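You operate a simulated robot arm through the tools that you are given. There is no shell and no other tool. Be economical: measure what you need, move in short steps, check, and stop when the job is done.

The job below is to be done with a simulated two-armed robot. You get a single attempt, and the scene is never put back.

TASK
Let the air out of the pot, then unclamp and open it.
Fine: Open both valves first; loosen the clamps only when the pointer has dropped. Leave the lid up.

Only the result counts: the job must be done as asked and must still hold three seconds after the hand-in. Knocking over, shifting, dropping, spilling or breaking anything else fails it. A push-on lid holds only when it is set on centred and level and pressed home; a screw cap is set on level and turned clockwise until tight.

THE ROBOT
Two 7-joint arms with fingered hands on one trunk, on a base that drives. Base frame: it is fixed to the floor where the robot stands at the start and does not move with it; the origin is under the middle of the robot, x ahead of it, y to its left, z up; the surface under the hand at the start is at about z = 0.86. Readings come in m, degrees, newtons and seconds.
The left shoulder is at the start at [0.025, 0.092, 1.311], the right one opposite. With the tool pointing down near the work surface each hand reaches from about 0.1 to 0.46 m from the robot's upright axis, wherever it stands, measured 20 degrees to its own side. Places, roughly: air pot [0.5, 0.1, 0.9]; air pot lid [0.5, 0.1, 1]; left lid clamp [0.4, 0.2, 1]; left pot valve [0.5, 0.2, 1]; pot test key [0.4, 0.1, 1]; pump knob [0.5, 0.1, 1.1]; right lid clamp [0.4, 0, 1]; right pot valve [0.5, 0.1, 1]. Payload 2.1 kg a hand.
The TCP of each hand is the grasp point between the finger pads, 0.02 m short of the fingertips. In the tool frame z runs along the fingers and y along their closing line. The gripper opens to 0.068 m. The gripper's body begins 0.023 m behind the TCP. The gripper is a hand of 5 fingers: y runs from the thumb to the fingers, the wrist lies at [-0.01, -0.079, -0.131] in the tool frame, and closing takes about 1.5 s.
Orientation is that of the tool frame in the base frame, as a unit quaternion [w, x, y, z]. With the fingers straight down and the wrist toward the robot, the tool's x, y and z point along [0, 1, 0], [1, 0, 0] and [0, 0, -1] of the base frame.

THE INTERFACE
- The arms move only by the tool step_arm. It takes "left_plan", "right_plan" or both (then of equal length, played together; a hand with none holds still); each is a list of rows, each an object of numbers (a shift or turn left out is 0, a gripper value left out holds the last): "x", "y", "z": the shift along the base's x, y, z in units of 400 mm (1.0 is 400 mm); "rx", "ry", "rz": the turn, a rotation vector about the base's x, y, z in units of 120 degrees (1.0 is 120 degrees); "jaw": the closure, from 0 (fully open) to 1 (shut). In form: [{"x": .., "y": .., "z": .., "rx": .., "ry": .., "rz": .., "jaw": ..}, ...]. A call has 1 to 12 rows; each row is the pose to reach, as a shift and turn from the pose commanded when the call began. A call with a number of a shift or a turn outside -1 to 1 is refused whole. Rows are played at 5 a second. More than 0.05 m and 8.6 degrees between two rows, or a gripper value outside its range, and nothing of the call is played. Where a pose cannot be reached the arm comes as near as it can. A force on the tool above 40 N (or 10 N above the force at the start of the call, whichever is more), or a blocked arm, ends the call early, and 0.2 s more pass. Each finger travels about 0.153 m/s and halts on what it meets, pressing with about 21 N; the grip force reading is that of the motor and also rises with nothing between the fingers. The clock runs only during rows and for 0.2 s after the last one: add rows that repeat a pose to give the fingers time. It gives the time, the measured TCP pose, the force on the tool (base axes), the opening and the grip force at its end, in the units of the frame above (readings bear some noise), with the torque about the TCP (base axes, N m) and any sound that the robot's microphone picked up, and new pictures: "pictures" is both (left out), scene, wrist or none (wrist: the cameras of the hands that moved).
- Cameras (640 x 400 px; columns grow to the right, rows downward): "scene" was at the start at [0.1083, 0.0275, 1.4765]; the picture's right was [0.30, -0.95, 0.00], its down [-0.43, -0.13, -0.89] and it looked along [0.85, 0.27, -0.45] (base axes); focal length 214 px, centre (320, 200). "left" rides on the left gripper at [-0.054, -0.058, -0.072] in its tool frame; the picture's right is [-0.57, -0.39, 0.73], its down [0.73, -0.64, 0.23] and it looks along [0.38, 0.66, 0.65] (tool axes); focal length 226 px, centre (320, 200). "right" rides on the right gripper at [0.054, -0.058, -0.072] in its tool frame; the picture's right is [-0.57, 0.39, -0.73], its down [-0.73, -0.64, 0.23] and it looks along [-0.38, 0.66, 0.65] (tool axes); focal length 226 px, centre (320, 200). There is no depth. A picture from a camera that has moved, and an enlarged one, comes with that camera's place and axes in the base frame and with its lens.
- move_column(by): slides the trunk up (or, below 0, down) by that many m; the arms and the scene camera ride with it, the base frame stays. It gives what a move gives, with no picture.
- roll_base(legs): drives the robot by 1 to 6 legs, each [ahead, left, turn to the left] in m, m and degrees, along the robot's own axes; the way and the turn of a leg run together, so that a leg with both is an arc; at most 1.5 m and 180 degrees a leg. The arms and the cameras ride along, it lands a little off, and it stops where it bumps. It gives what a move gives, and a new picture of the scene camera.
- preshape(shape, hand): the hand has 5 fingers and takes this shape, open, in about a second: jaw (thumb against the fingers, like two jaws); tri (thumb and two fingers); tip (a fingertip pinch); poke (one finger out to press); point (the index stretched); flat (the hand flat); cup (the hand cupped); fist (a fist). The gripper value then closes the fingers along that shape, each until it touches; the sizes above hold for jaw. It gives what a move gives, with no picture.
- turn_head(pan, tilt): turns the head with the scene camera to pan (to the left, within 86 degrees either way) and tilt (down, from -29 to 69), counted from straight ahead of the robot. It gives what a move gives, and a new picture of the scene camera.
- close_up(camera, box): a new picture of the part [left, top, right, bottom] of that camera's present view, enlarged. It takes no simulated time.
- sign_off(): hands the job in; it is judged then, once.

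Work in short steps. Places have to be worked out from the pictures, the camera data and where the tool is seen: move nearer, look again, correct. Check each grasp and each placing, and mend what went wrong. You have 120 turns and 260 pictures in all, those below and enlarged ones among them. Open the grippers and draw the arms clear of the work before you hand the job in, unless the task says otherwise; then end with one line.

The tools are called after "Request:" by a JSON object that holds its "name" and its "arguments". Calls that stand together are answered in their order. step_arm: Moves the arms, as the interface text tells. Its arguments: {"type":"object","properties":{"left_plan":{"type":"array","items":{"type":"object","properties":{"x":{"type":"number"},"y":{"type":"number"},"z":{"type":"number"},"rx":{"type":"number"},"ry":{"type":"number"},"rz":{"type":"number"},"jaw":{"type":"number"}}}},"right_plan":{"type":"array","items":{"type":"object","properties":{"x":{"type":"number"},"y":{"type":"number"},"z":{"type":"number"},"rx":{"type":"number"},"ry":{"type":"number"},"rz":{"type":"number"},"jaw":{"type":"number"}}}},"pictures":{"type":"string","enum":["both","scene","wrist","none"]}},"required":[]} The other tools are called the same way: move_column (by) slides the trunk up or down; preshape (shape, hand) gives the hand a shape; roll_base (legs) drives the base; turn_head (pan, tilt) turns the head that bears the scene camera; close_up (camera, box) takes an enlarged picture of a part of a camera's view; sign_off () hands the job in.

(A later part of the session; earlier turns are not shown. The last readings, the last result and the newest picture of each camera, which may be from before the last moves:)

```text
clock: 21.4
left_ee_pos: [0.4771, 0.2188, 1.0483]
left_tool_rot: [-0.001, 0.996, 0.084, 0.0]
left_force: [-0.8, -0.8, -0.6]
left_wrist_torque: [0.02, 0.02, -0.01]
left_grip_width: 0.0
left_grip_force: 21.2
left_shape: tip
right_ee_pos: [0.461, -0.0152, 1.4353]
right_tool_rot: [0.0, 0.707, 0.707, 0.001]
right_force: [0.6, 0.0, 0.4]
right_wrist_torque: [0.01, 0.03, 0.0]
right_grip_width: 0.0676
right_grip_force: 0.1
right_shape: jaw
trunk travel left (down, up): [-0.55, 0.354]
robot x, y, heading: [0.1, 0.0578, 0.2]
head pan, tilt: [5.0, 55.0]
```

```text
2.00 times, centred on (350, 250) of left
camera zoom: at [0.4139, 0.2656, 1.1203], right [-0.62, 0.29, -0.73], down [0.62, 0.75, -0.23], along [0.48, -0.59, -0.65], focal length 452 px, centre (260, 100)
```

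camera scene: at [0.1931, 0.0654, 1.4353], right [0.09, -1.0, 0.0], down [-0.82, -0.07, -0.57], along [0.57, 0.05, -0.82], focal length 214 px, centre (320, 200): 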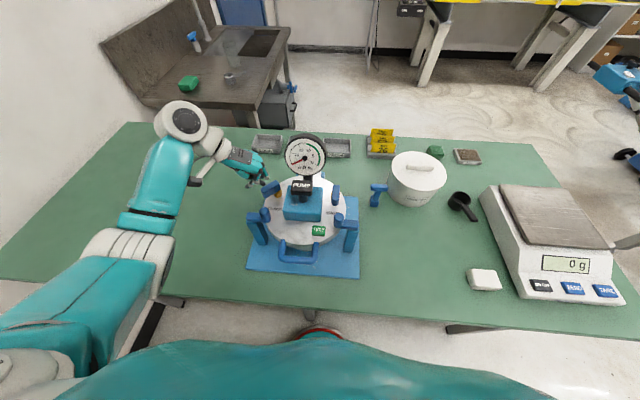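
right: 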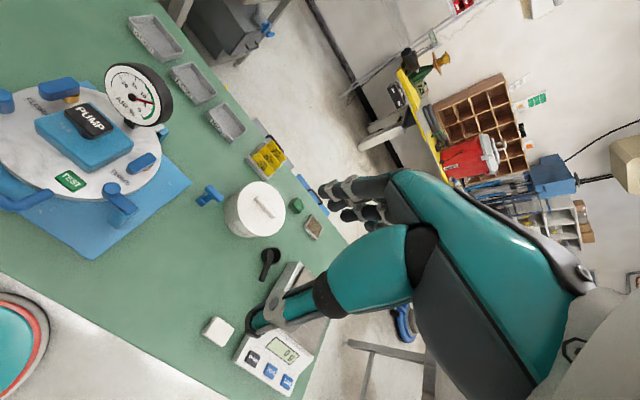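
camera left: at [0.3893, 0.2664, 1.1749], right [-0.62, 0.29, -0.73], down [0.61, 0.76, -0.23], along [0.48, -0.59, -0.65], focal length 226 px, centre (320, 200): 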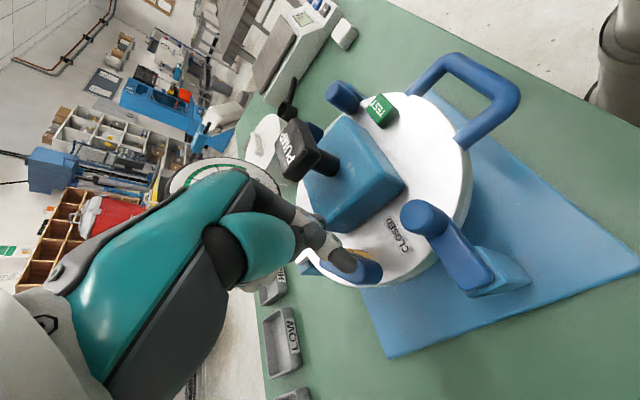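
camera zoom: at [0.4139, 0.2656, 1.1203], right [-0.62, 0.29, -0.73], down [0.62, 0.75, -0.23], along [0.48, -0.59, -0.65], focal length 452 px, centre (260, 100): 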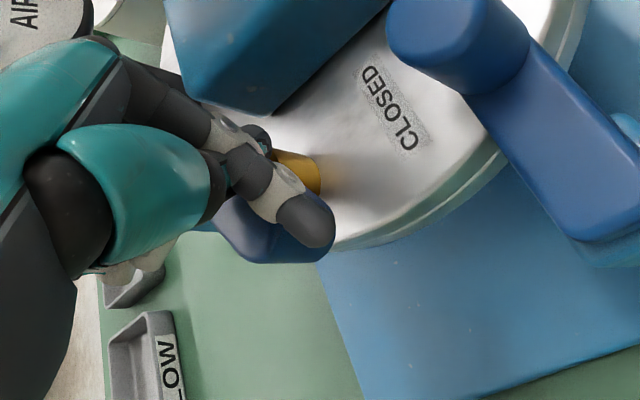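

I'll push a bit further until the lever's stop is felt.

Request:
{"name": "step_arm", "arguments": {"left_plan": [{"x": 0.012}, {"x": 0.024}, {"x": 0.036}, {"x": 0.036}], "pictures": "none"}}

Request:
{"name": "close_up", "arguments": {"camera": "left", "box": [260, 150, 440, 350]}}

Request:
{"name": "close_up", "arguments": {"camera": "scene", "box": [230, 140, 310, 210]}}

```text
clock: 22.4
left_ee_pos: [0.4877, 0.2211, 1.0489]
left_tool_rot: [0.0, 0.996, 0.084, 0.001]
left_force: [-18.8, 1.0, -3.4]
left_wrist_torque: [0.07, 0.23, -0.26]
left_grip_width: 0.0
left_grip_force: 20.7
left_shape: tip
right_ee_pos: [0.4586, -0.015, 1.4351]
right_tool_rot: [0.001, 0.708, 0.707, 0.001]
right_force: [0.2, 0.9, 0.1]
right_wrist_torque: [0.02, -0.01, -0.04]
right_grip_width: 0.0677
right_grip_force: 0.1
right_shape: jaw
trunk travel left (down, up): [-0.55, 0.354]
robot x, y, heading: [0.104, 0.0574, -0.4]
head pan, tilt: [5.0, 55.0]
```

```text
2.00 times, centred on (350, 250) of left
camera zoom: at [0.4254, 0.2677, 1.1206], right [-0.62, 0.29, -0.73], down [0.62, 0.75, -0.23], along [0.48, -0.59, -0.65], focal length 452 px, centre (260, 100)
```

zoom: 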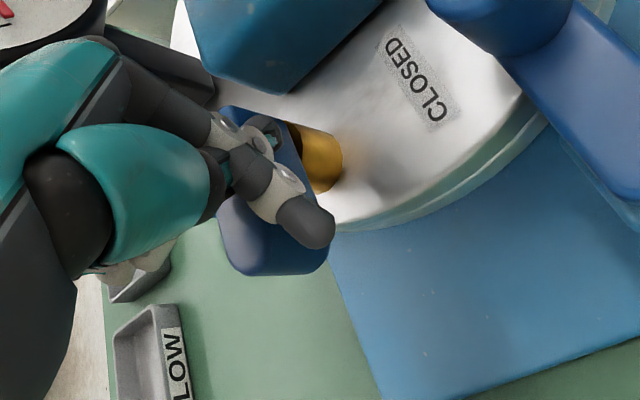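

```text
5.71 times, centred on (270, 175) of scene
camera zoom: at [0.19, 0.0657, 1.4354], right [0.09, -1.0, 0.0], down [-0.81, -0.07, -0.58], along [0.57, 0.05, -0.82], focal length 1226 px, centre (606, 343)
```

zoom: 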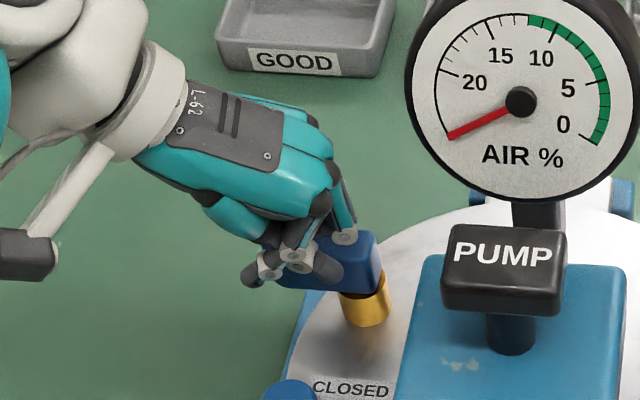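

The stop was felt (−19 N): left valve is fully open. I'll withdraw the left hand and prepare the right hand in the tip shape, turned with its wrist to the right.

Request:
{"name": "preshape", "arguments": {"shape": "tip", "hand": "right"}}

Request:
{"name": "step_arm", "arguments": {"left_plan": [{"x": -0.06}, {"x": -0.06, "z": 0.06}, {"x": -0.06, "z": 0.16}, {"x": -0.06, "z": 0.26, "y": 0.05}, {"x": -0.06, "z": 0.36, "y": 0.12}, {"x": -0.06, "z": 0.4, "y": 0.22}, {"x": -0.06, "z": 0.4, "y": 0.3}, {"x": -0.06, "z": 0.4, "y": 0.35}, {"x": -0.06, "z": 0.4, "y": 0.35}, {"x": -0.06, "z": 0.4, "y": 0.35}], "right_plan": [{"y": -0.05, "z": -0.08, "rz": 0.06}, {"y": -0.1, "z": -0.16, "rz": 0.12}, {"y": -0.1, "z": -0.24, "rz": 0.18}, {"y": -0.1, "z": -0.32, "rz": 0.24}, {"y": -0.1, "z": -0.4, "rz": 0.3}, {"y": -0.1, "z": -0.48, "rz": 0.36}, {"y": -0.05, "z": -0.56, "rz": 0.42}, {"y": 0, "z": -0.62, "rz": 0.48, "jaw": 0.4}, {"x": 0.01, "y": 0.05, "z": -0.7, "rz": 0.53, "jaw": 0.4}, {"x": 0.02, "y": 0.1, "z": -0.76, "rz": 0.55, "jaw": 0.4}]}}

Request:
{"name": "close_up", "arguments": {"camera": "scene", "box": [250, 110, 390, 230]}}

```text
clock: 23.4
left_ee_pos: [0.4884, 0.2201, 1.0494]
left_tool_rot: [0.0, 0.996, 0.084, 0.001]
left_force: [-21.5, 1.1, -6.0]
left_wrist_torque: [0.12, 0.27, -0.29]
left_grip_width: 0.0
left_grip_force: 20.6
left_shape: tip
right_ee_pos: [0.4596, -0.0159, 1.4358]
right_tool_rot: [0.0, 0.707, 0.707, 0.0]
right_force: [0.4, -0.5, 0.5]
right_wrist_torque: [-0.01, 0.01, 0.05]
right_grip_width: 0.0678
right_grip_force: 0.2
right_shape: tip
trunk travel left (down, up): [-0.55, 0.354]
robot x, y, heading: [0.1002, 0.0603, -0.0]
head pan, tilt: [5.0, 55.0]
```

```text
clock: 25.6
left_ee_pos: [0.4699, 0.3584, 1.2104]
left_tool_rot: [0.0, 0.996, 0.084, 0.0]
left_force: [-0.5, 0.5, -0.1]
left_wrist_torque: [0.06, 0.0, 0.04]
left_grip_width: 0.0
left_grip_force: 20.7
left_shape: tip
right_ee_pos: [0.4072, -0.0279, 1.1542]
right_tool_rot: [0.023, 0.255, 0.967, -0.011]
right_force: [0.1, 0.0, 0.5]
right_wrist_torque: [0.02, -0.04, 0.01]
right_grip_width: 0.0412
right_grip_force: 0.1
right_shape: tip
right hand out of reach, approached as far as the arm can: row 7, 8, 9, 10
trunk travel left (down, up): [-0.55, 0.354]
robot x, y, heading: [0.1013, 0.0591, 0.1]
head pan, tilt: [5.0, 55.0]
camera scene: at [0.193, 0.0645, 1.4353], right [0.09, -1.0, 0.0], down [-0.82, -0.07, -0.57], along [0.57, 0.05, -0.82], focal length 214 px, centre (320, 200)
camera right: at [0.3283, -0.0501, 1.2253], right [0.66, 0.08, 0.75], down [0.33, -0.92, -0.19], along [0.68, 0.37, -0.63], focal length 226 px, centre (320, 200)
camera left: at [0.407, 0.4057, 1.2818], right [-0.62, 0.29, -0.73], down [0.62, 0.75, -0.23], along [0.48, -0.59, -0.65], focal length 226 px, centre (320, 200)
```

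scene: 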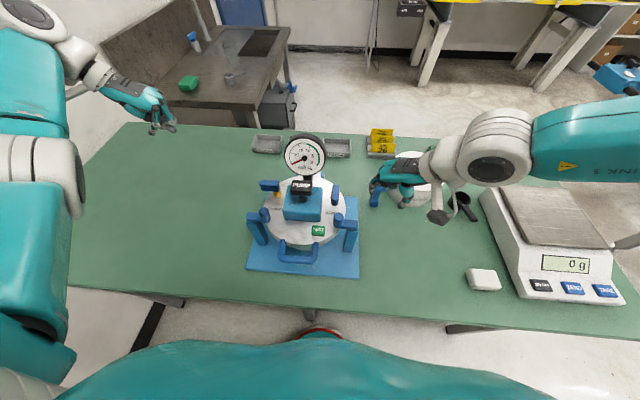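
right: 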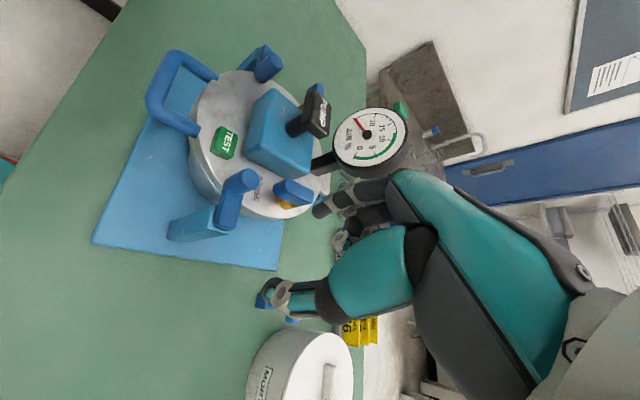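
left: 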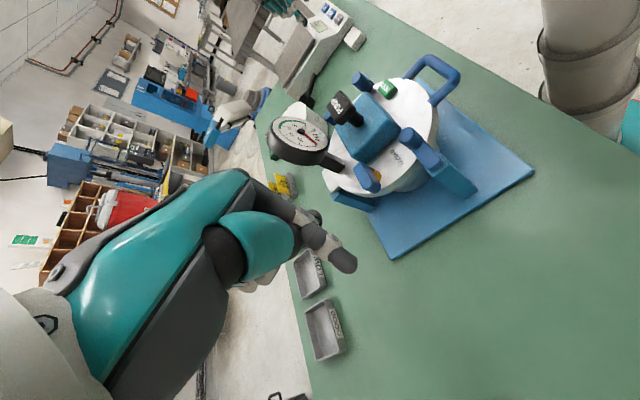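

```text
3.33 times, centred on (320, 170) of scene
camera zoom: at [0.193, 0.0645, 1.4353], right [0.09, -1.0, 0.0], down [-0.82, -0.07, -0.57], along [0.57, 0.05, -0.82], focal length 715 px, centre (320, 300)
```

zoom: 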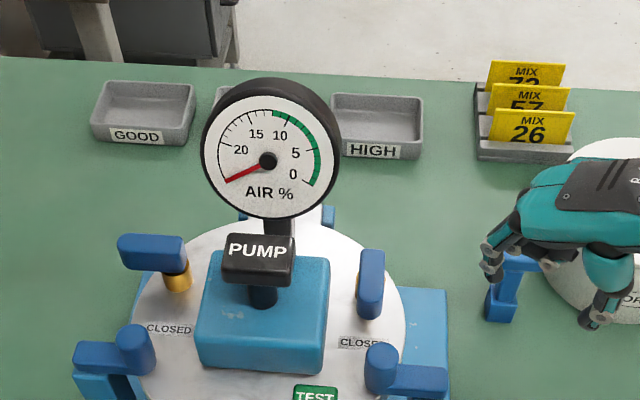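

The pointer is down, left lever fully open. The right arm runs out of joint range because the robot stands too far right for it; I'll lift and withdraw the right hand, then roll the base left 0.12 m.

Request:
{"name": "step_arm", "arguments": {"right_plan": [{"z": 0.08, "y": -0.05}, {"z": 0.16, "y": -0.12}, {"z": 0.24, "y": -0.2}, {"z": 0.32, "y": -0.3}, {"z": 0.36, "y": -0.4}], "pictures": "none"}}

```text
refused: row 4 steps farther than a row can; nothing moved
```

Slightly smaller steps.

Request:
{"name": "step_arm", "arguments": {"right_plan": [{"z": 0.08, "y": -0.05}, {"z": 0.16, "y": -0.12}, {"z": 0.22, "y": -0.2}, {"z": 0.28, "y": -0.29}, {"z": 0.34, "y": -0.38}], "pictures": "none"}}

Request:
{"name": "roll_base", "arguments": {"legs": [[0, 0.12, 0]]}}

```text
clock: 26.8
left_ee_pos: [0.4711, 0.3603, 1.2101]
left_tool_rot: [0.0, 0.997, 0.083, 0.001]
left_force: [0.1, 0.1, 0.0]
left_wrist_torque: [-0.01, 0.02, 0.0]
left_grip_width: 0.0002
left_grip_force: 21.0
left_shape: tip
right_ee_pos: [0.3729, -0.0481, 1.2579]
right_tool_rot: [0.033, 0.263, 0.964, -0.024]
right_force: [0.1, 0.3, 0.0]
right_wrist_torque: [0.02, 0.0, 0.0]
right_grip_width: 0.041
right_grip_force: 0.0
right_shape: tip
right hand out of reach, approached as far as the arm can: row 1, 2, 3, 4, 5
trunk travel left (down, up): [-0.55, 0.354]
robot x, y, heading: [0.101, 0.0605, -0.1]
head pan, tilt: [5.0, 55.0]
```

```text
clock: 28.0
left_ee_pos: [0.4692, 0.4819, 1.2105]
left_tool_rot: [0.0, 0.996, 0.085, 0.0]
left_force: [-0.3, -0.1, -0.1]
left_wrist_torque: [-0.01, -0.02, -0.02]
left_grip_width: 0.0
left_grip_force: 21.1
left_shape: tip
right_ee_pos: [0.3737, 0.0761, 1.2588]
right_tool_rot: [0.035, 0.261, 0.964, -0.022]
right_force: [-0.4, -0.6, 0.1]
right_wrist_torque: [0.0, 0.02, -0.01]
right_grip_width: 0.0409
right_grip_force: 0.1
right_shape: tip
trunk travel left (down, up): [-0.55, 0.354]
robot x, y, heading: [0.1006, 0.1788, 0.3]
head pan, tilt: [5.0, 55.0]
camera scene: at [0.193, 0.1878, 1.4353], right [0.09, -1.0, 0.0], down [-0.82, -0.07, -0.57], along [0.57, 0.05, -0.82], focal length 214 px, centre (320, 200)
```

scene: 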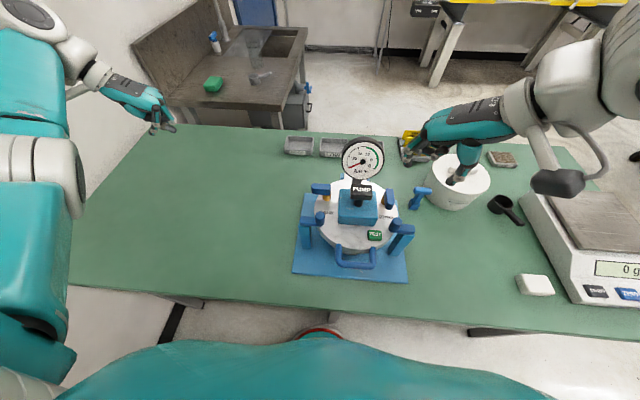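

I'll move the right hand out to the right side and see how commanded and measured poses relate.

Request:
{"name": "step_arm", "arguments": {"right_plan": [{"y": -0.08}, {"y": -0.16}, {"x": 0.05, "y": -0.2}, {"x": 0.1, "y": -0.2}]}}

```text
clock: 29.0
left_ee_pos: [0.4685, 0.4818, 1.2092]
left_tool_rot: [0.001, 0.996, 0.085, 0.0]
left_force: [-1.0, -0.4, -0.2]
left_wrist_torque: [-0.02, 0.01, 0.0]
left_grip_width: 0.0
left_grip_force: 21.1
left_shape: tip
right_ee_pos: [0.3737, 0.0742, 1.2592]
right_tool_rot: [0.035, 0.261, 0.964, -0.023]
right_force: [0.0, 0.3, -0.8]
right_wrist_torque: [0.03, -0.02, 0.0]
right_grip_width: 0.0411
right_grip_force: 0.0
right_shape: tip
right hand out of reach, approached as far as the arm can: row 1, 2, 3, 4
trunk travel left (down, up): [-0.55, 0.354]
robot x, y, heading: [0.1013, 0.177, 0.4]
head pan, tilt: [5.0, 55.0]
camera scene: at [0.193, 0.1867, 1.4353], right [0.09, -1.0, 0.0], down [-0.82, -0.07, -0.57], along [0.57, 0.05, -0.82], focal length 214 px, centre (320, 200)
camera right: at [0.2929, 0.0558, 1.3294], right [0.64, 0.09, 0.76], down [0.32, -0.93, -0.16], along [0.7, 0.34, -0.63], focal length 226 px, centre (320, 200)
```

scene: 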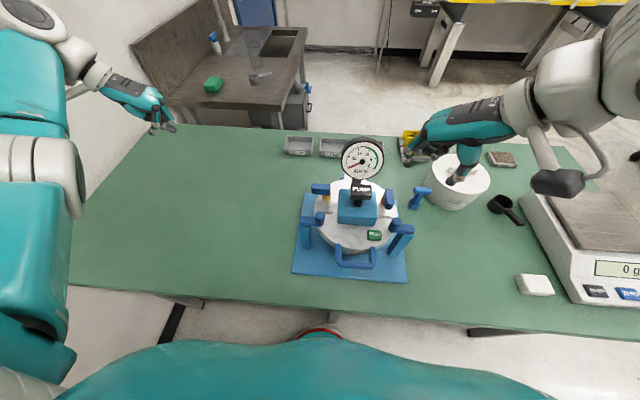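
right: 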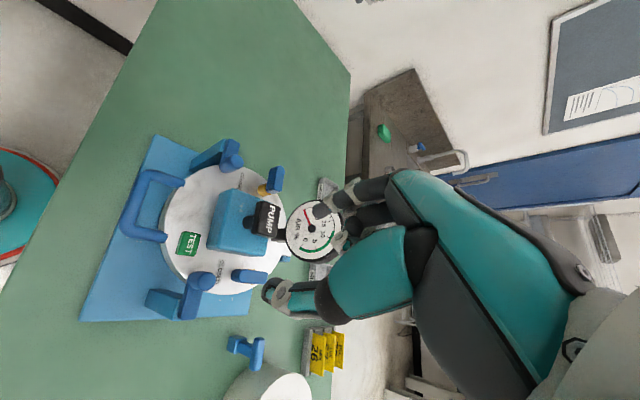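

The arm is jammed at a joint limit; I'll unwind the wrist back toward the standard orientation and raise slightly.

Request:
{"name": "step_arm", "arguments": {"right_plan": [{"rz": -0.07, "z": 0.04}, {"rz": -0.14, "z": 0.08}, {"rz": -0.21, "z": 0.12}, {"rz": -0.28, "z": 0.16}, {"rz": -0.35, "z": 0.16}, {"rz": -0.42, "z": 0.16}, {"rz": -0.48, "z": 0.16}]}}

```text
clock: 30.6
left_ee_pos: [0.4697, 0.4817, 1.2099]
left_tool_rot: [0.0, 0.996, 0.085, -0.001]
left_force: [0.1, -0.2, 0.8]
left_wrist_torque: [-0.01, -0.03, 0.03]
left_grip_width: 0.0001
left_grip_force: 21.2
left_shape: tip
right_ee_pos: [0.3754, 0.0756, 1.3244]
right_tool_rot: [0.02, 0.695, 0.718, -0.036]
right_force: [-0.4, -0.1, 0.3]
right_wrist_torque: [0.0, -0.01, 0.02]
right_grip_width: 0.0409
right_grip_force: 0.1
right_shape: tip
trunk travel left (down, up): [-0.55, 0.354]
robot x, y, heading: [0.1009, 0.1768, 0.4]
head pan, tilt: [5.0, 55.0]
camera scene: at [0.1929, 0.1868, 1.4353], right [0.09, -1.0, 0.0], down [-0.82, -0.07, -0.57], along [0.57, 0.05, -0.82], focal length 214 px, centre (320, 200)
camera right: at [0.3166, 0.1336, 1.3951], right [0.42, -0.49, 0.76], down [-0.62, -0.77, -0.16], along [0.66, -0.41, -0.63], focal length 226 px, centre (320, 200)
```

scene: 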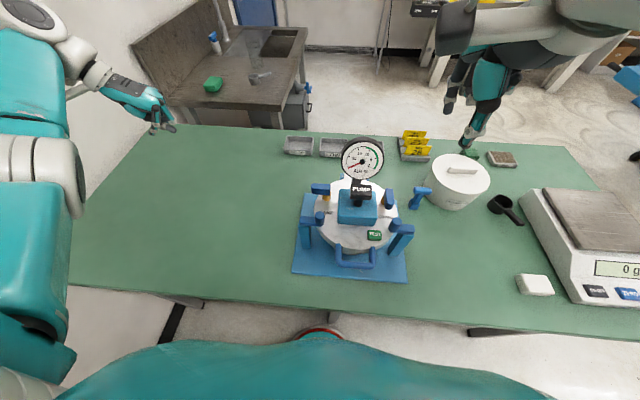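
right: 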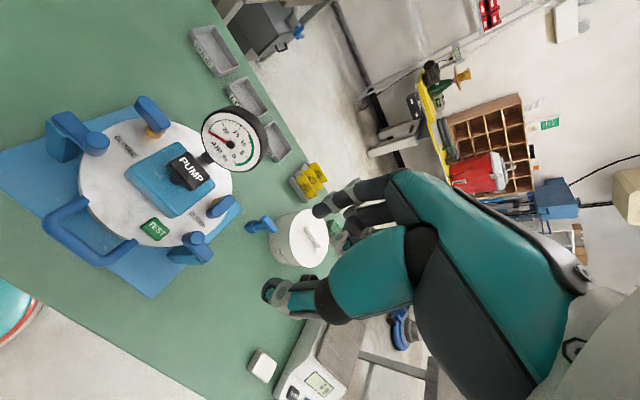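

Unjammed. I'll mirror what worked for the left: go to about (0.48, −0.04, 1.24) in standard orientation (removing the small tilt), then rotate there.

Request:
{"name": "step_arm", "arguments": {"right_plan": [{"x": 0.04, "y": -0.08, "rx": 0.02, "ry": -0.005, "rz": -0.008}, {"x": 0.09, "y": -0.16, "rx": 0.038, "ry": -0.011, "rz": -0.016}, {"x": 0.14, "y": -0.24, "z": -0.03, "rx": 0.038, "ry": -0.011, "rz": -0.016}, {"x": 0.2, "y": -0.287, "z": -0.08, "rx": 0.038, "ry": -0.011, "rz": -0.016}, {"x": 0.26, "y": -0.287, "z": -0.14, "rx": 0.038, "ry": -0.011, "rz": -0.016}, {"x": 0.26, "y": -0.287, "z": -0.2, "rx": 0.038, "ry": -0.011, "rz": -0.016}], "pictures": "none"}}

Request:
{"name": "step_arm", "arguments": {"right_plan": [{"rz": 0.07, "z": -0.02}, {"rz": 0.14, "z": -0.04}, {"rz": 0.21, "z": -0.06}, {"rz": 0.28, "z": -0.08}, {"rz": 0.35, "z": -0.1}, {"rz": 0.42, "z": -0.12}, {"rz": 0.49, "z": -0.12}, {"rz": 0.55, "z": -0.12}]}}

```text
clock: 32.0
left_ee_pos: [0.4694, 0.4814, 1.21]
left_tool_rot: [0.0, 0.996, 0.086, 0.0]
left_force: [-0.3, 1.0, 0.8]
left_wrist_torque: [0.0, 0.03, 0.02]
left_grip_width: 0.0
left_grip_force: 21.3
left_shape: tip
right_ee_pos: [0.4789, -0.0398, 1.2444]
right_tool_rot: [-0.001, 0.706, 0.709, -0.001]
right_force: [-1.1, 0.0, 0.3]
right_wrist_torque: [0.05, 0.01, 0.01]
right_grip_width: 0.041
right_grip_force: 0.1
right_shape: tip
trunk travel left (down, up): [-0.55, 0.354]
robot x, y, heading: [0.0998, 0.1799, 0.2]
head pan, tilt: [5.0, 55.0]
```

```text
clock: 33.8
left_ee_pos: [0.471, 0.4818, 1.2099]
left_tool_rot: [0.0, 0.996, 0.086, -0.001]
left_force: [0.4, 0.3, 0.1]
left_wrist_torque: [-0.02, 0.03, 0.02]
left_grip_width: 0.0001
left_grip_force: 21.2
left_shape: tip
right_ee_pos: [0.3911, 0.1047, 1.1535]
right_tool_rot: [0.003, 0.233, 0.973, 0.0]
right_force: [0.2, 0.1, -0.7]
right_wrist_torque: [0.0, 0.01, 0.01]
right_grip_width: 0.0406
right_grip_force: 0.1
right_shape: tip
right hand out of reach, approached as far as the arm can: row 3, 4, 5, 6, 7, 8
trunk travel left (down, up): [-0.55, 0.354]
robot x, y, heading: [0.0992, 0.1787, 0.2]
head pan, tilt: [5.0, 55.0]
camera scene: at [0.1949, 0.1881, 1.4351], right [0.09, -1.0, 0.0], down [-0.82, -0.07, -0.57], along [0.57, 0.05, -0.82], focal length 214 px, centre (320, 200)
camera right: at [0.315, 0.0775, 1.2262], right [0.68, 0.09, 0.73], down [0.36, -0.9, -0.23], along [0.64, 0.42, -0.64], focal length 226 px, centre (320, 200)
```

scene: 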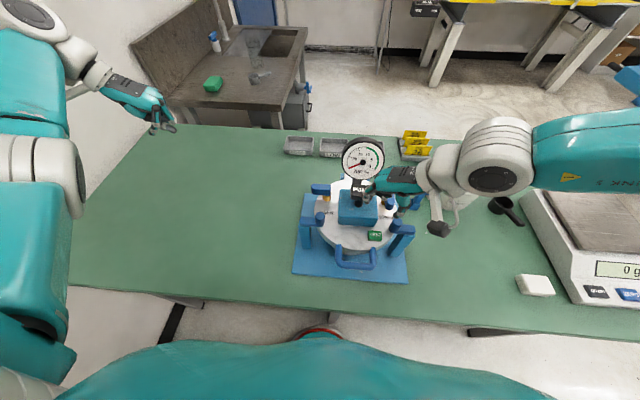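
right: 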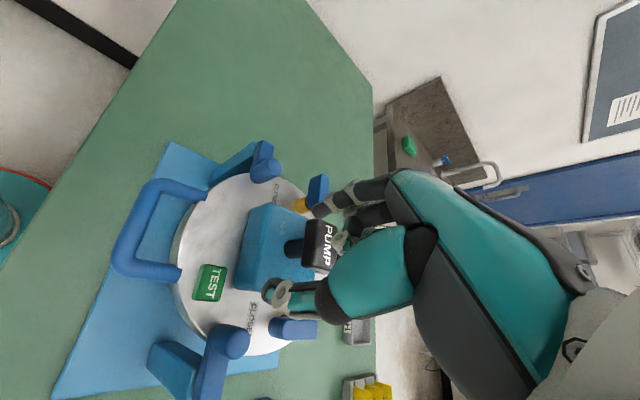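

The right arm can't take that wrist twist. I'll instead use the standard orientation and push: the rear end of the right lever from its outer side (+y), then finish from the front. First rise and unwind.

Request:
{"name": "step_arm", "arguments": {"right_plan": [{"z": 0.1}, {"z": 0.2}, {"rz": -0.07, "z": 0.25, "y": -0.06}, {"rz": -0.14, "z": 0.25, "y": -0.14}, {"rz": -0.21, "z": 0.25, "y": -0.22}, {"rz": -0.28, "z": 0.25, "y": -0.26}, {"rz": -0.35, "z": 0.25, "y": -0.26}, {"rz": -0.42, "z": 0.25, "y": -0.26, "jaw": 1}, {"rz": -0.49, "z": 0.25, "y": -0.26, "jaw": 1}, {"rz": -0.52, "z": 0.25, "y": -0.26, "jaw": 1}]}}

```text
clock: 36.0
left_ee_pos: [0.469, 0.482, 1.2103]
left_tool_rot: [0.0, 0.996, 0.085, 0.0]
left_force: [-0.2, -0.2, -0.2]
left_wrist_torque: [0.0, 0.01, 0.0]
left_grip_width: 0.0001
left_grip_force: 20.8
left_shape: tip
right_ee_pos: [0.3804, -0.0012, 1.2558]
right_tool_rot: [0.003, 0.704, 0.71, 0.0]
right_force: [-0.3, 0.1, 0.4]
right_wrist_torque: [0.01, 0.0, 0.0]
right_grip_width: 0.0
right_grip_force: 21.0
right_shape: tip
right hand out of reach, approached as far as the arm can: row 1
trunk travel left (down, up): [-0.55, 0.354]
robot x, y, heading: [0.0993, 0.1808, 0.2]
head pan, tilt: [5.0, 55.0]
camera scene: at [0.193, 0.1867, 1.4353], right [0.09, -1.0, 0.0], down [-0.82, -0.07, -0.57], along [0.57, 0.05, -0.82], focal length 214 px, centre (320, 200)
camera right: at [0.3205, 0.0531, 1.3281], right [0.39, -0.56, 0.73], down [-0.63, -0.74, -0.23], along [0.67, -0.37, -0.64], focal length 226 px, centre (320, 200)
```

scene: 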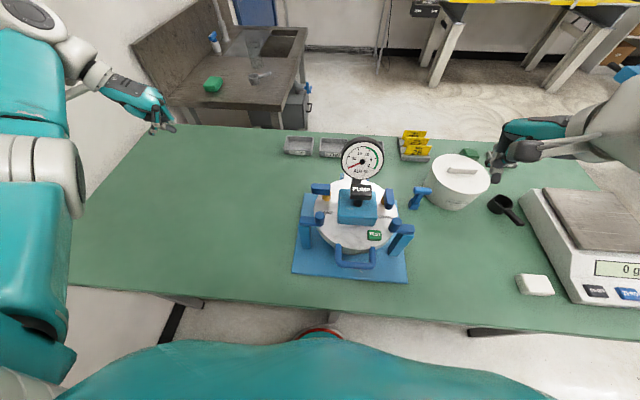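
right: 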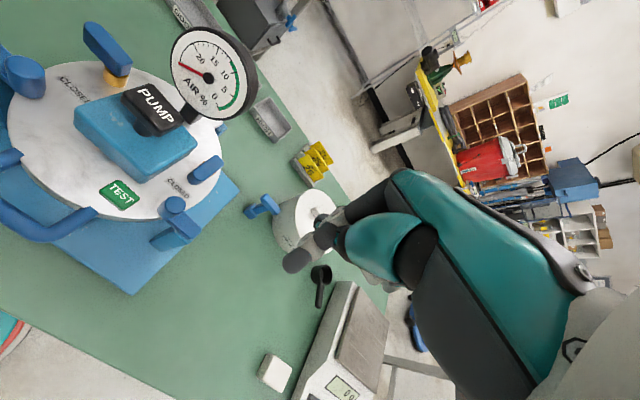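

Closed fingertips are ready. I'll hover beside the rear half of the right lever on its outer side.

Request:
{"name": "step_arm", "arguments": {"right_plan": [{"x": 0.1, "y": 0.02, "z": -0.04}, {"x": 0.2, "y": 0.025, "z": -0.09}, {"x": 0.28, "y": 0.025, "z": -0.16}, {"x": 0.31, "y": 0.025, "z": -0.25}, {"x": 0.31, "y": 0.025, "z": -0.35}, {"x": 0.31, "y": 0.025, "z": -0.42}]}}

Request:
{"name": "close_up", "arguments": {"camera": "scene", "box": [300, 120, 440, 240]}}

Request:
{"name": "close_up", "arguments": {"camera": "right", "box": [150, 150, 350, 330]}}

```text
clock: 37.4
left_ee_pos: [0.4705, 0.4816, 1.2095]
left_tool_rot: [-0.001, 0.996, 0.085, -0.001]
left_force: [-0.1, -0.4, -0.4]
left_wrist_torque: [0.0, -0.05, 0.01]
left_grip_width: 0.0001
left_grip_force: 21.3
left_shape: tip
right_ee_pos: [0.5029, 0.0088, 1.0882]
right_tool_rot: [0.003, 0.703, 0.711, 0.0]
right_force: [-0.7, -1.3, 0.2]
right_wrist_torque: [0.0, 0.0, 0.02]
right_grip_width: 0.0
right_grip_force: 20.4
right_shape: tip
trunk travel left (down, up): [-0.55, 0.354]
robot x, y, heading: [0.0999, 0.178, 0.0]
head pan, tilt: [5.0, 55.0]
camera scene: at [0.1931, 0.1867, 1.4353], right [0.09, -1.0, 0.0], down [-0.82, -0.07, -0.57], along [0.57, 0.05, -0.82], focal length 214 px, centre (320, 200)
camera right: at [0.444, 0.0625, 1.1613], right [0.39, -0.56, 0.73], down [-0.63, -0.74, -0.23], along [0.67, -0.37, -0.64], focal length 226 px, centre (320, 200)
```

scene: 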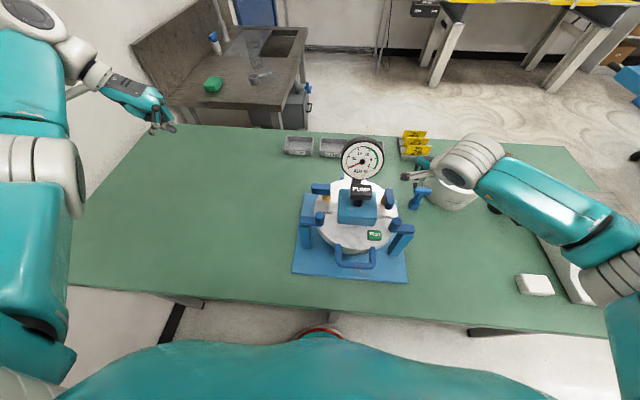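
right: 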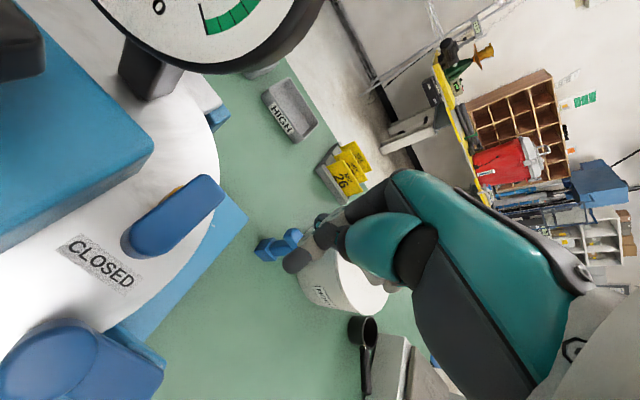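

```text
3.33 times, centred on (370, 180) of scene
camera zoom: at [0.1931, 0.1867, 1.4353], right [0.09, -1.0, 0.0], down [-0.82, -0.07, -0.57], along [0.57, 0.05, -0.82], focal length 715 px, centre (153, 267)
```

zoom: 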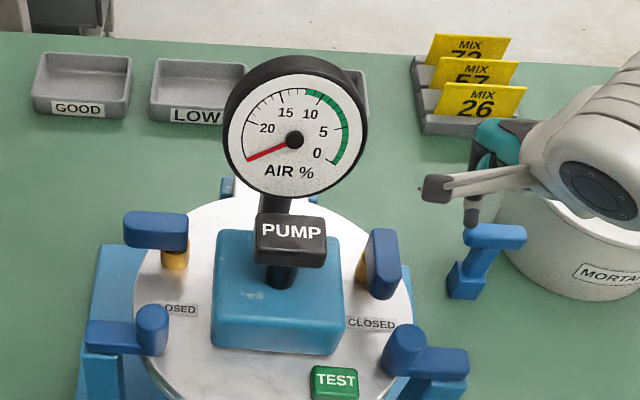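

```text
2.22 times, centred on (250, 240) of right
camera zoom: at [0.444, 0.0625, 1.1613], right [0.39, -0.56, 0.73], down [-0.63, -0.74, -0.23], along [0.67, -0.37, -0.64], focal length 502 px, centre (476, 111)
```

zoom: 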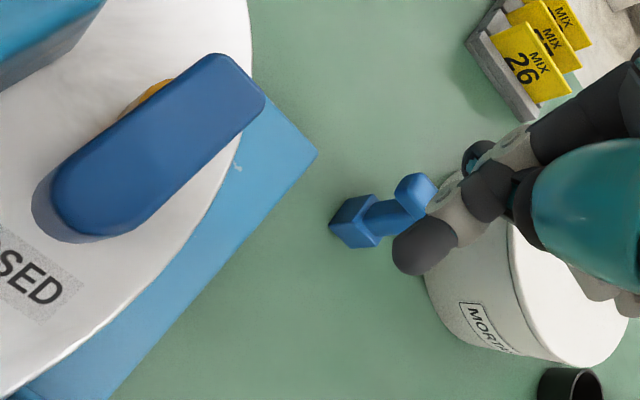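

Lever confirmed at (0.467–0.509, 0.057). I'll lower the fingertips outside its rear end and sweep +y.

Request:
{"name": "step_arm", "arguments": {"right_plan": [{"x": 0.005, "z": -0.06}, {"x": 0.005, "z": -0.103}, {"x": 0.005, "y": 0.05, "z": -0.103}, {"x": 0.005, "y": 0.075, "z": -0.103}, {"x": 0.005, "y": 0.09, "z": -0.103}, {"x": 0.005, "y": 0.105, "z": -0.103}, {"x": 0.005, "y": 0.12, "z": -0.103}, {"x": 0.005, "y": 0.12, "z": -0.103}], "pictures": "none"}}

Request:
{"name": "close_up", "arguments": {"camera": "scene", "box": [300, 120, 440, 240]}}

Request:
{"name": "close_up", "arguments": {"camera": "right", "box": [150, 150, 350, 330]}}

```text
clock: 38.8
left_ee_pos: [0.4701, 0.4766, 1.2113]
left_tool_rot: [-0.001, 0.997, 0.083, 0.0]
left_force: [0.7, -0.2, -0.1]
left_wrist_torque: [0.0, 0.04, -0.03]
left_grip_width: 0.0
left_grip_force: 20.7
left_shape: tip
right_ee_pos: [0.5058, 0.0401, 1.0488]
right_tool_rot: [0.009, 0.71, 0.704, -0.003]
right_force: [-0.9, -17.9, 8.2]
right_wrist_torque: [-0.06, 0.04, 0.22]
right_grip_width: 0.0
right_grip_force: 21.3
right_shape: tip
trunk travel left (down, up): [-0.55, 0.354]
robot x, y, heading: [0.0979, 0.1784, 0.1]
head pan, tilt: [5.0, 55.0]
stopped in row 7 (right hand): the force on the tool passed its limit at 44 N (the readings are from after the stop); the commanded pose is now the measured one
```

```text
3.33 times, centred on (370, 180) of scene
camera zoom: at [0.192, 0.1839, 1.4354], right [0.09, -1.0, 0.0], down [-0.82, -0.07, -0.57], along [0.57, 0.05, -0.82], focal length 715 px, centre (153, 267)
```

zoom: 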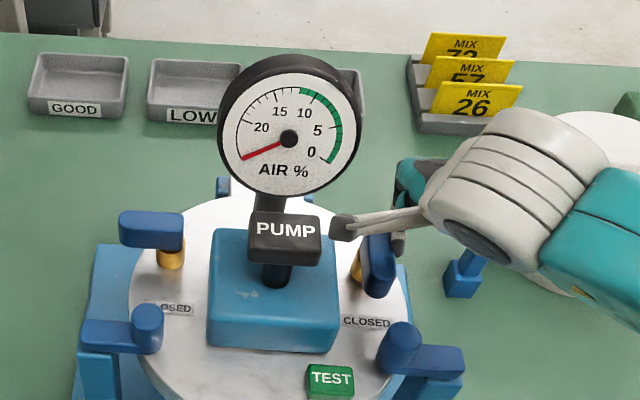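

```text
2.22 times, centred on (250, 240) of right
camera zoom: at [0.4476, 0.0957, 1.1197], right [0.38, -0.56, 0.74], down [-0.64, -0.73, -0.22], along [0.67, -0.39, -0.63], focal length 502 px, centre (476, 111)
```

zoom: 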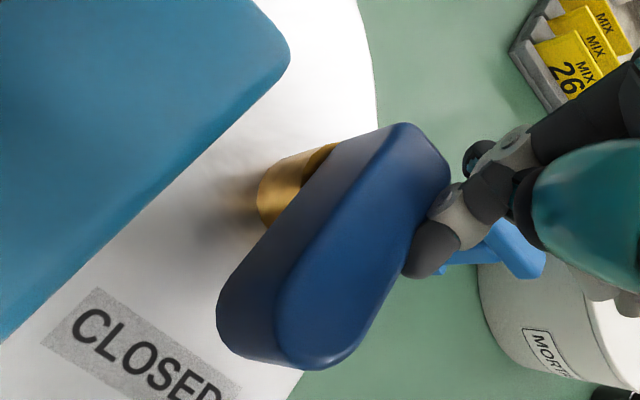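

The lever didn't turn under 40 N that way, so this valve likely turns the other sense (clockwise like the left one). I'll back off, shift to the front end and push +y there.

Request:
{"name": "step_arm", "arguments": {"right_plan": [{"y": -0.04}, {"x": -0.045, "y": -0.04}, {"x": -0.09, "y": -0.04}, {"x": -0.09, "y": 0}, {"x": -0.09, "y": 0.01}, {"x": -0.09, "y": 0.02}, {"x": -0.09, "y": 0.03}, {"x": -0.09, "y": 0.03}], "pictures": "none"}}

Request:
{"name": "close_up", "arguments": {"camera": "scene", "box": [300, 120, 440, 240]}}

Request:
{"name": "close_up", "arguments": {"camera": "right", "box": [150, 150, 350, 330]}}

```text
clock: 40.6
left_ee_pos: [0.4701, 0.4744, 1.2106]
left_tool_rot: [-0.002, 0.997, 0.083, 0.001]
left_force: [0.3, 0.5, -0.1]
left_wrist_torque: [0.0, 0.0, -0.01]
left_grip_width: 0.0
left_grip_force: 21.1
left_shape: tip
right_ee_pos: [0.4711, 0.0508, 1.0473]
right_tool_rot: [0.008, 0.709, 0.706, -0.002]
right_force: [3.5, -32.7, 15.3]
right_wrist_torque: [-0.11, -0.06, -0.21]
right_grip_width: 0.0
right_grip_force: 21.2
right_shape: tip
trunk travel left (down, up): [-0.55, 0.354]
robot x, y, heading: [0.1012, 0.1784, 0.0]
head pan, tilt: [5.0, 55.0]
```

```text
3.33 times, centred on (370, 180) of scene
camera zoom: at [0.1925, 0.1803, 1.4354], right [0.09, -1.0, 0.0], down [-0.82, -0.07, -0.57], along [0.57, 0.05, -0.82], focal length 715 px, centre (153, 267)
```

zoom: 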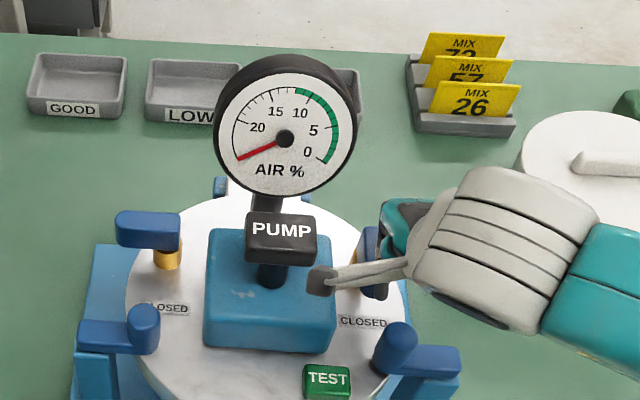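

```text
2.22 times, centred on (250, 240) of right
camera zoom: at [0.4112, 0.1067, 1.1201], right [0.38, -0.56, 0.74], down [-0.64, -0.73, -0.23], along [0.67, -0.39, -0.64], focal length 502 px, centre (476, 111)
```

zoom: 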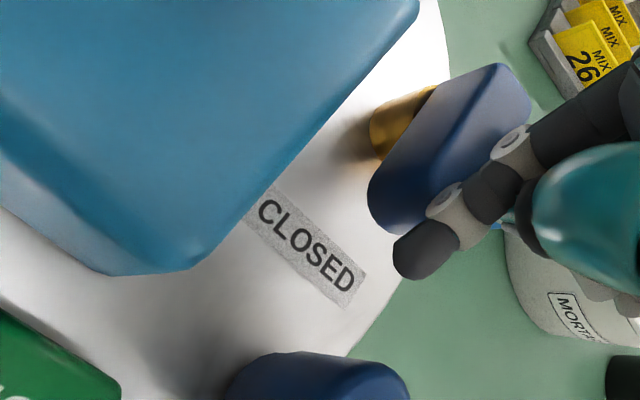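

The front end seems to have yielded inward by ~10–20°. I'll push on a little and look again.

Request:
{"name": "step_arm", "arguments": {"right_plan": [{"y": 0.01}, {"y": 0.02}, {"y": 0.03}, {"y": 0.03}], "pictures": "none"}}

Request:
{"name": "close_up", "arguments": {"camera": "right", "box": [150, 150, 350, 330]}}

```text
clock: 41.6
left_ee_pos: [0.4696, 0.4756, 1.212]
left_tool_rot: [-0.002, 0.996, 0.084, 0.0]
left_force: [0.4, -0.5, -0.3]
left_wrist_torque: [-0.02, 0.0, -0.01]
left_grip_width: 0.0
left_grip_force: 20.6
left_shape: tip
right_ee_pos: [0.4709, 0.0641, 1.0462]
right_tool_rot: [0.006, 0.708, 0.706, -0.001]
right_force: [0.6, -31.5, 7.9]
right_wrist_torque: [-0.18, -0.08, -0.28]
right_grip_width: 0.0
right_grip_force: 20.8
right_shape: tip
trunk travel left (down, up): [-0.55, 0.354]
robot x, y, heading: [0.1046, 0.1846, -0.1]
head pan, tilt: [5.0, 55.0]
```

```text
2.22 times, centred on (250, 240) of right
camera zoom: at [0.4124, 0.1192, 1.1197], right [0.38, -0.56, 0.74], down [-0.64, -0.73, -0.23], along [0.67, -0.38, -0.64], focal length 502 px, centre (476, 111)
```

zoom: 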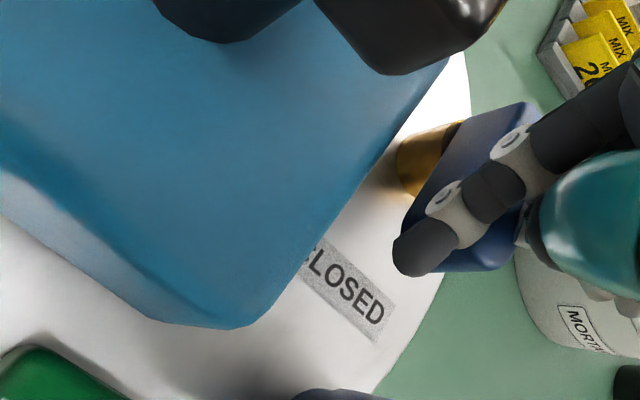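

The fingertip has ridden up on top of the lever, so the test was invalid. I'll lift off, move out and look at the lever's real orientation.

Request:
{"name": "step_arm", "arguments": {"right_plan": [{"z": 0.05}, {"z": 0.1, "y": -0.05}, {"z": 0.1, "y": -0.13}], "pictures": "none"}}

Request:
{"name": "close_up", "arguments": {"camera": "right", "box": [50, 100, 350, 350]}}

Request:
{"name": "close_up", "arguments": {"camera": "scene", "box": [300, 140, 440, 260]}}

```text
clock: 42.4
left_ee_pos: [0.4682, 0.4798, 1.2099]
left_tool_rot: [0.0, 0.996, 0.085, 0.0]
left_force: [0.3, 0.0, -0.9]
left_wrist_torque: [0.01, 0.02, -0.01]
left_grip_width: 0.0
left_grip_force: 20.8
left_shape: tip
right_ee_pos: [0.4697, 0.0164, 1.0862]
right_tool_rot: [0.006, 0.706, 0.708, -0.002]
right_force: [-0.4, 0.0, 0.7]
right_wrist_torque: [-0.02, 0.01, -0.01]
right_grip_width: 0.0001
right_grip_force: 21.0
right_shape: tip
trunk travel left (down, up): [-0.55, 0.354]
robot x, y, heading: [0.0995, 0.1771, 0.1]
head pan, tilt: [5.0, 55.0]
```

```text
1.60 times, centred on (200, 225) of right
camera zoom: at [0.4103, 0.0715, 1.1584], right [0.38, -0.56, 0.74], down [-0.64, -0.74, -0.23], along [0.67, -0.38, -0.64], focal length 362 px, centre (512, 160)
```

zoom: 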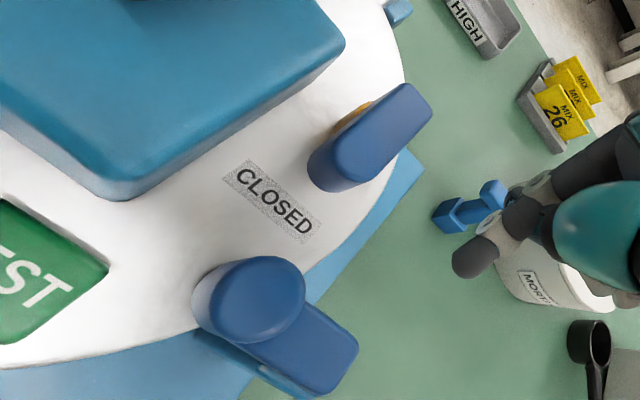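

```text
3.33 times, centred on (370, 200) of scene
camera zoom: at [0.1929, 0.1859, 1.4353], right [0.09, -1.0, 0.0], down [-0.82, -0.07, -0.57], along [0.57, 0.05, -0.82], focal length 715 px, centre (153, 200)
```

zoom: 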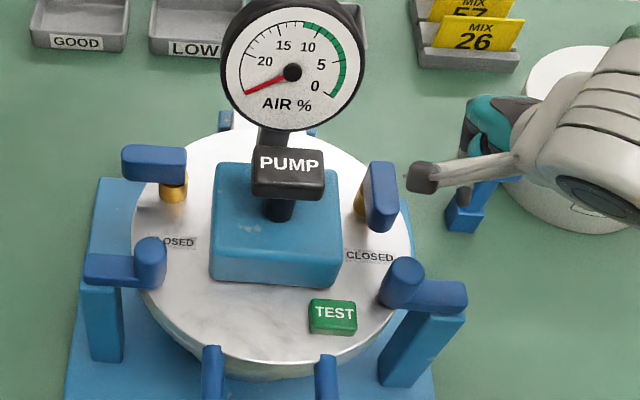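

Analysis shows the closed tips only reach ~9 mm below the TCP, so I was brushing the lever's top edge. I'll retry the rear outside push lower (TCP z ≈ 1.031) with thumb against the rear end.

Request:
{"name": "step_arm", "arguments": {"right_plan": [{"x": 0.06, "y": -0.02}, {"x": 0.12, "y": -0.02, "z": -0.05}, {"x": 0.12, "y": -0.02, "z": -0.1}, {"x": 0.12, "y": -0.02, "z": -0.138}, {"x": 0.12, "y": 0.03, "z": -0.138}, {"x": 0.12, "y": 0.05, "z": -0.138}, {"x": 0.12, "y": 0.065, "z": -0.138}, {"x": 0.12, "y": 0.08, "z": -0.138}], "pictures": "none"}}

Request:
{"name": "close_up", "arguments": {"camera": "right", "box": [150, 100, 350, 330]}}

Request:
{"name": "close_up", "arguments": {"camera": "scene", "box": [300, 140, 440, 260]}}

```text
clock: 44.2
left_ee_pos: [0.4698, 0.4748, 1.2115]
left_tool_rot: [-0.001, 0.997, 0.082, 0.0]
left_force: [0.8, -0.8, 0.4]
left_wrist_torque: [0.0, -0.03, -0.01]
left_grip_width: 0.0001
left_grip_force: 21.0
left_shape: tip
right_ee_pos: [0.5176, 0.0395, 1.0319]
right_tool_rot: [0.008, 0.709, 0.705, -0.003]
right_force: [0.1, -29.1, 4.4]
right_wrist_torque: [-0.19, 0.08, 0.44]
right_grip_width: 0.0
right_grip_force: 21.0
right_shape: tip
trunk travel left (down, up): [-0.55, 0.354]
robot x, y, heading: [0.1043, 0.1823, -0.2]
head pan, tilt: [5.0, 55.0]
```

```text
1.74 times, centred on (250, 215) of right
camera zoom: at [0.4595, 0.096, 1.1038], right [0.38, -0.56, 0.74], down [-0.64, -0.73, -0.22], along [0.67, -0.39, -0.64], focal length 393 px, centre (442, 174)
```

zoom: 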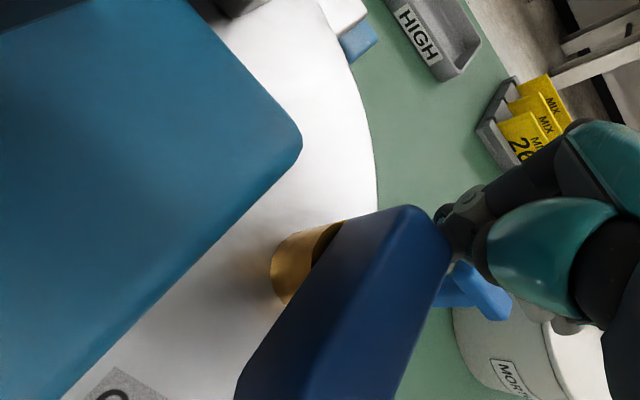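

```text
3.33 times, centred on (370, 200) of scene
camera zoom: at [0.1929, 0.1808, 1.4354], right [0.09, -1.0, 0.0], down [-0.82, -0.07, -0.57], along [0.57, 0.05, -0.82], focal length 715 px, centre (153, 200)
```

zoom: 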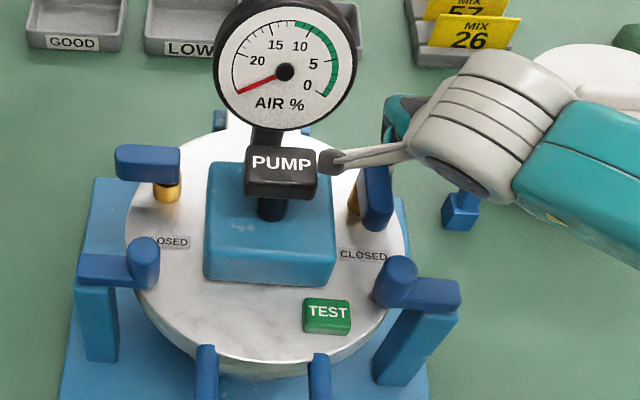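

Still firmly blocked in that sense (29 N, 0.44 N·m). Now test the other sense properly: front end pushed +y at this lower height.

Request:
{"name": "step_arm", "arguments": {"right_plan": [{"y": -0.04}, {"y": -0.08, "z": 0.07}, {"x": -0.07, "y": -0.08, "z": 0.07}, {"x": -0.138, "y": -0.08, "z": 0.07}, {"x": -0.138, "y": -0.08, "z": 0}, {"x": -0.138, "y": -0.02, "z": 0}, {"x": -0.138, "y": 0.005, "z": 0}, {"x": -0.138, "y": 0.02, "z": 0}, {"x": -0.138, "y": 0.03, "z": 0}], "pictures": "none"}}

Request:
{"name": "close_up", "arguments": {"camera": "right", "box": [150, 100, 350, 330]}}

Request:
{"name": "close_up", "arguments": {"camera": "scene", "box": [300, 140, 440, 260]}}

```text
clock: 45.9
left_ee_pos: [0.4689, 0.4739, 1.2115]
left_tool_rot: [-0.001, 0.997, 0.082, 0.001]
left_force: [0.1, 0.6, -0.5]
left_wrist_torque: [0.0, 0.0, -0.02]
left_grip_width: 0.0
left_grip_force: 21.3
left_shape: tip
right_ee_pos: [0.4641, 0.0388, 1.0346]
right_tool_rot: [0.014, 0.716, 0.698, -0.005]
right_force: [-3.2, -25.4, 10.5]
right_wrist_torque: [0.38, -0.05, -0.07]
right_grip_width: 0.0
right_grip_force: 20.6
right_shape: tip
trunk travel left (down, up): [-0.55, 0.354]
robot x, y, heading: [0.1019, 0.1774, -0.2]
head pan, tilt: [5.0, 55.0]
stopped in row 8 (right hand): the force on the tool passed its limit at 50 N (the readings are from after the stop); the commanded pose is now the measured one
```

```text
1.74 times, centred on (250, 215) of right
camera zoom: at [0.4064, 0.097, 1.1048], right [0.37, -0.56, 0.75], down [-0.66, -0.72, -0.22], along [0.66, -0.41, -0.63], focal length 393 px, centre (442, 174)
```

zoom: 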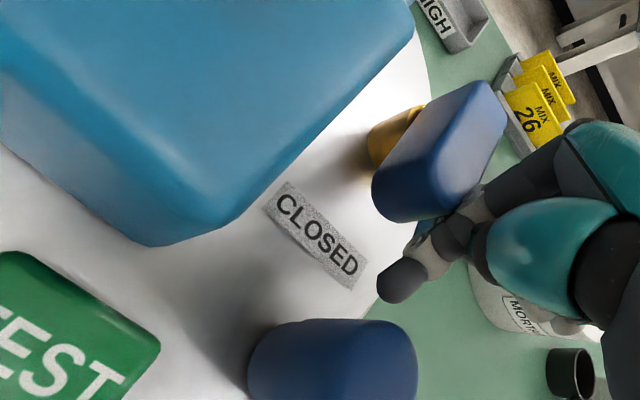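

```text
3.33 times, centred on (370, 200) of scene
camera zoom: at [0.1911, 0.1814, 1.4355], right [0.08, -1.0, 0.0], down [-0.82, -0.07, -0.57], along [0.57, 0.05, -0.82], focal length 715 px, centre (153, 200)
```

zoom: 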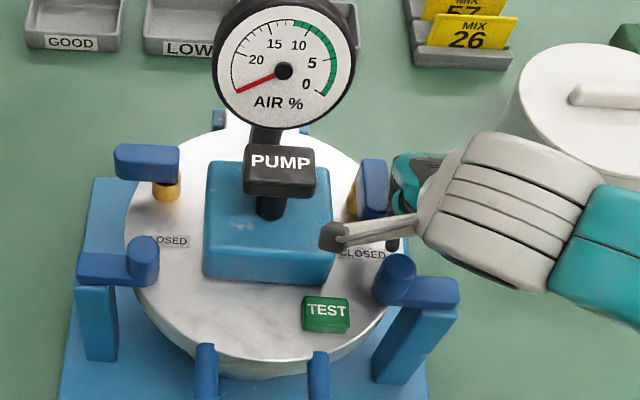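

Torque analysis: front push contacted the lever truly (blocked → that sense is closed stop), while the rear push contacted too near the axis or low at the lid rim. I'll redo the rear push with the thumb at the very rear end, at intermediate height.

Request:
{"name": "step_arm", "arguments": {"right_plan": [{"y": -0.05}, {"y": -0.08, "z": 0.07}, {"x": 0.07, "y": -0.08, "z": 0.07}, {"x": 0.143, "y": -0.08, "z": 0.07}, {"x": 0.143, "y": -0.08, "z": 0.017}, {"x": 0.143, "y": -0.02, "z": 0.017}, {"x": 0.143, "y": 0.005, "z": 0.017}, {"x": 0.143, "y": 0.02, "z": 0.017}, {"x": 0.143, "y": 0.035, "z": 0.017}, {"x": 0.143, "y": 0.05, "z": 0.017}], "pictures": "none"}}

Request:
{"name": "close_up", "arguments": {"camera": "right", "box": [150, 100, 350, 330]}}

Request:
{"name": "close_up", "arguments": {"camera": "scene", "box": [300, 140, 440, 260]}}

```text
clock: 48.1
left_ee_pos: [0.4695, 0.4788, 1.2103]
left_tool_rot: [0.0, 0.997, 0.083, -0.001]
left_force: [0.9, 0.5, -0.1]
left_wrist_torque: [0.01, -0.01, 0.0]
left_grip_width: 0.0
left_grip_force: 21.3
left_shape: tip
right_ee_pos: [0.5219, 0.0649, 1.0384]
right_tool_rot: [0.01, 0.711, 0.703, -0.005]
right_force: [-0.6, 0.7, -0.7]
right_wrist_torque: [-0.02, 0.01, 0.0]
right_grip_width: 0.0
right_grip_force: 21.3
right_shape: tip
trunk travel left (down, up): [-0.55, 0.354]
robot x, y, heading: [0.1012, 0.1788, -0.5]
head pan, tilt: [5.0, 55.0]
```

```text
1.74 times, centred on (250, 215) of right
camera zoom: at [0.4641, 0.1219, 1.1113], right [0.37, -0.56, 0.74], down [-0.65, -0.73, -0.22], along [0.66, -0.4, -0.63], focal length 393 px, centre (442, 174)
```

zoom: 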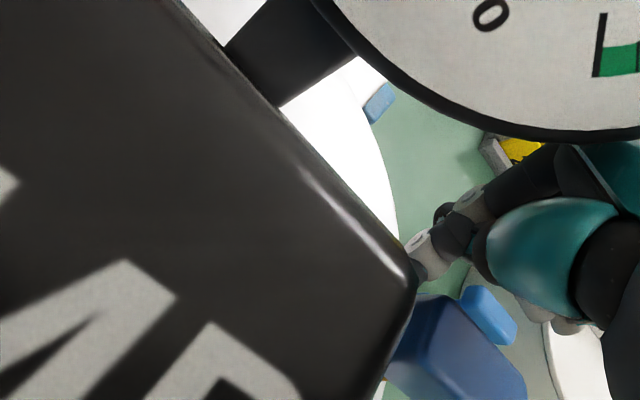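

```text
3.33 times, centred on (370, 200) of scene
camera zoom: at [0.1931, 0.1856, 1.4352], right [0.09, -1.0, 0.0], down [-0.82, -0.07, -0.57], along [0.57, 0.05, -0.82], focal length 715 px, centre (153, 200)
```

zoom: 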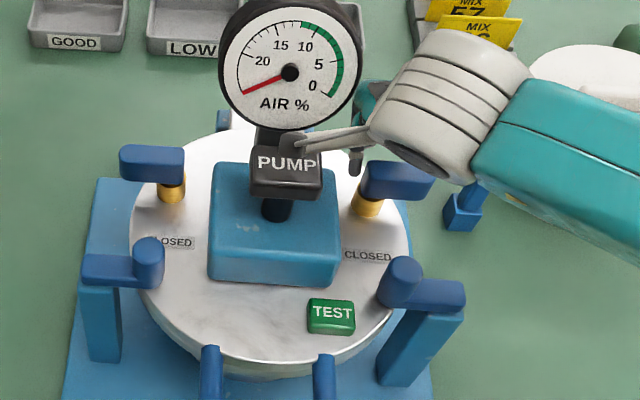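

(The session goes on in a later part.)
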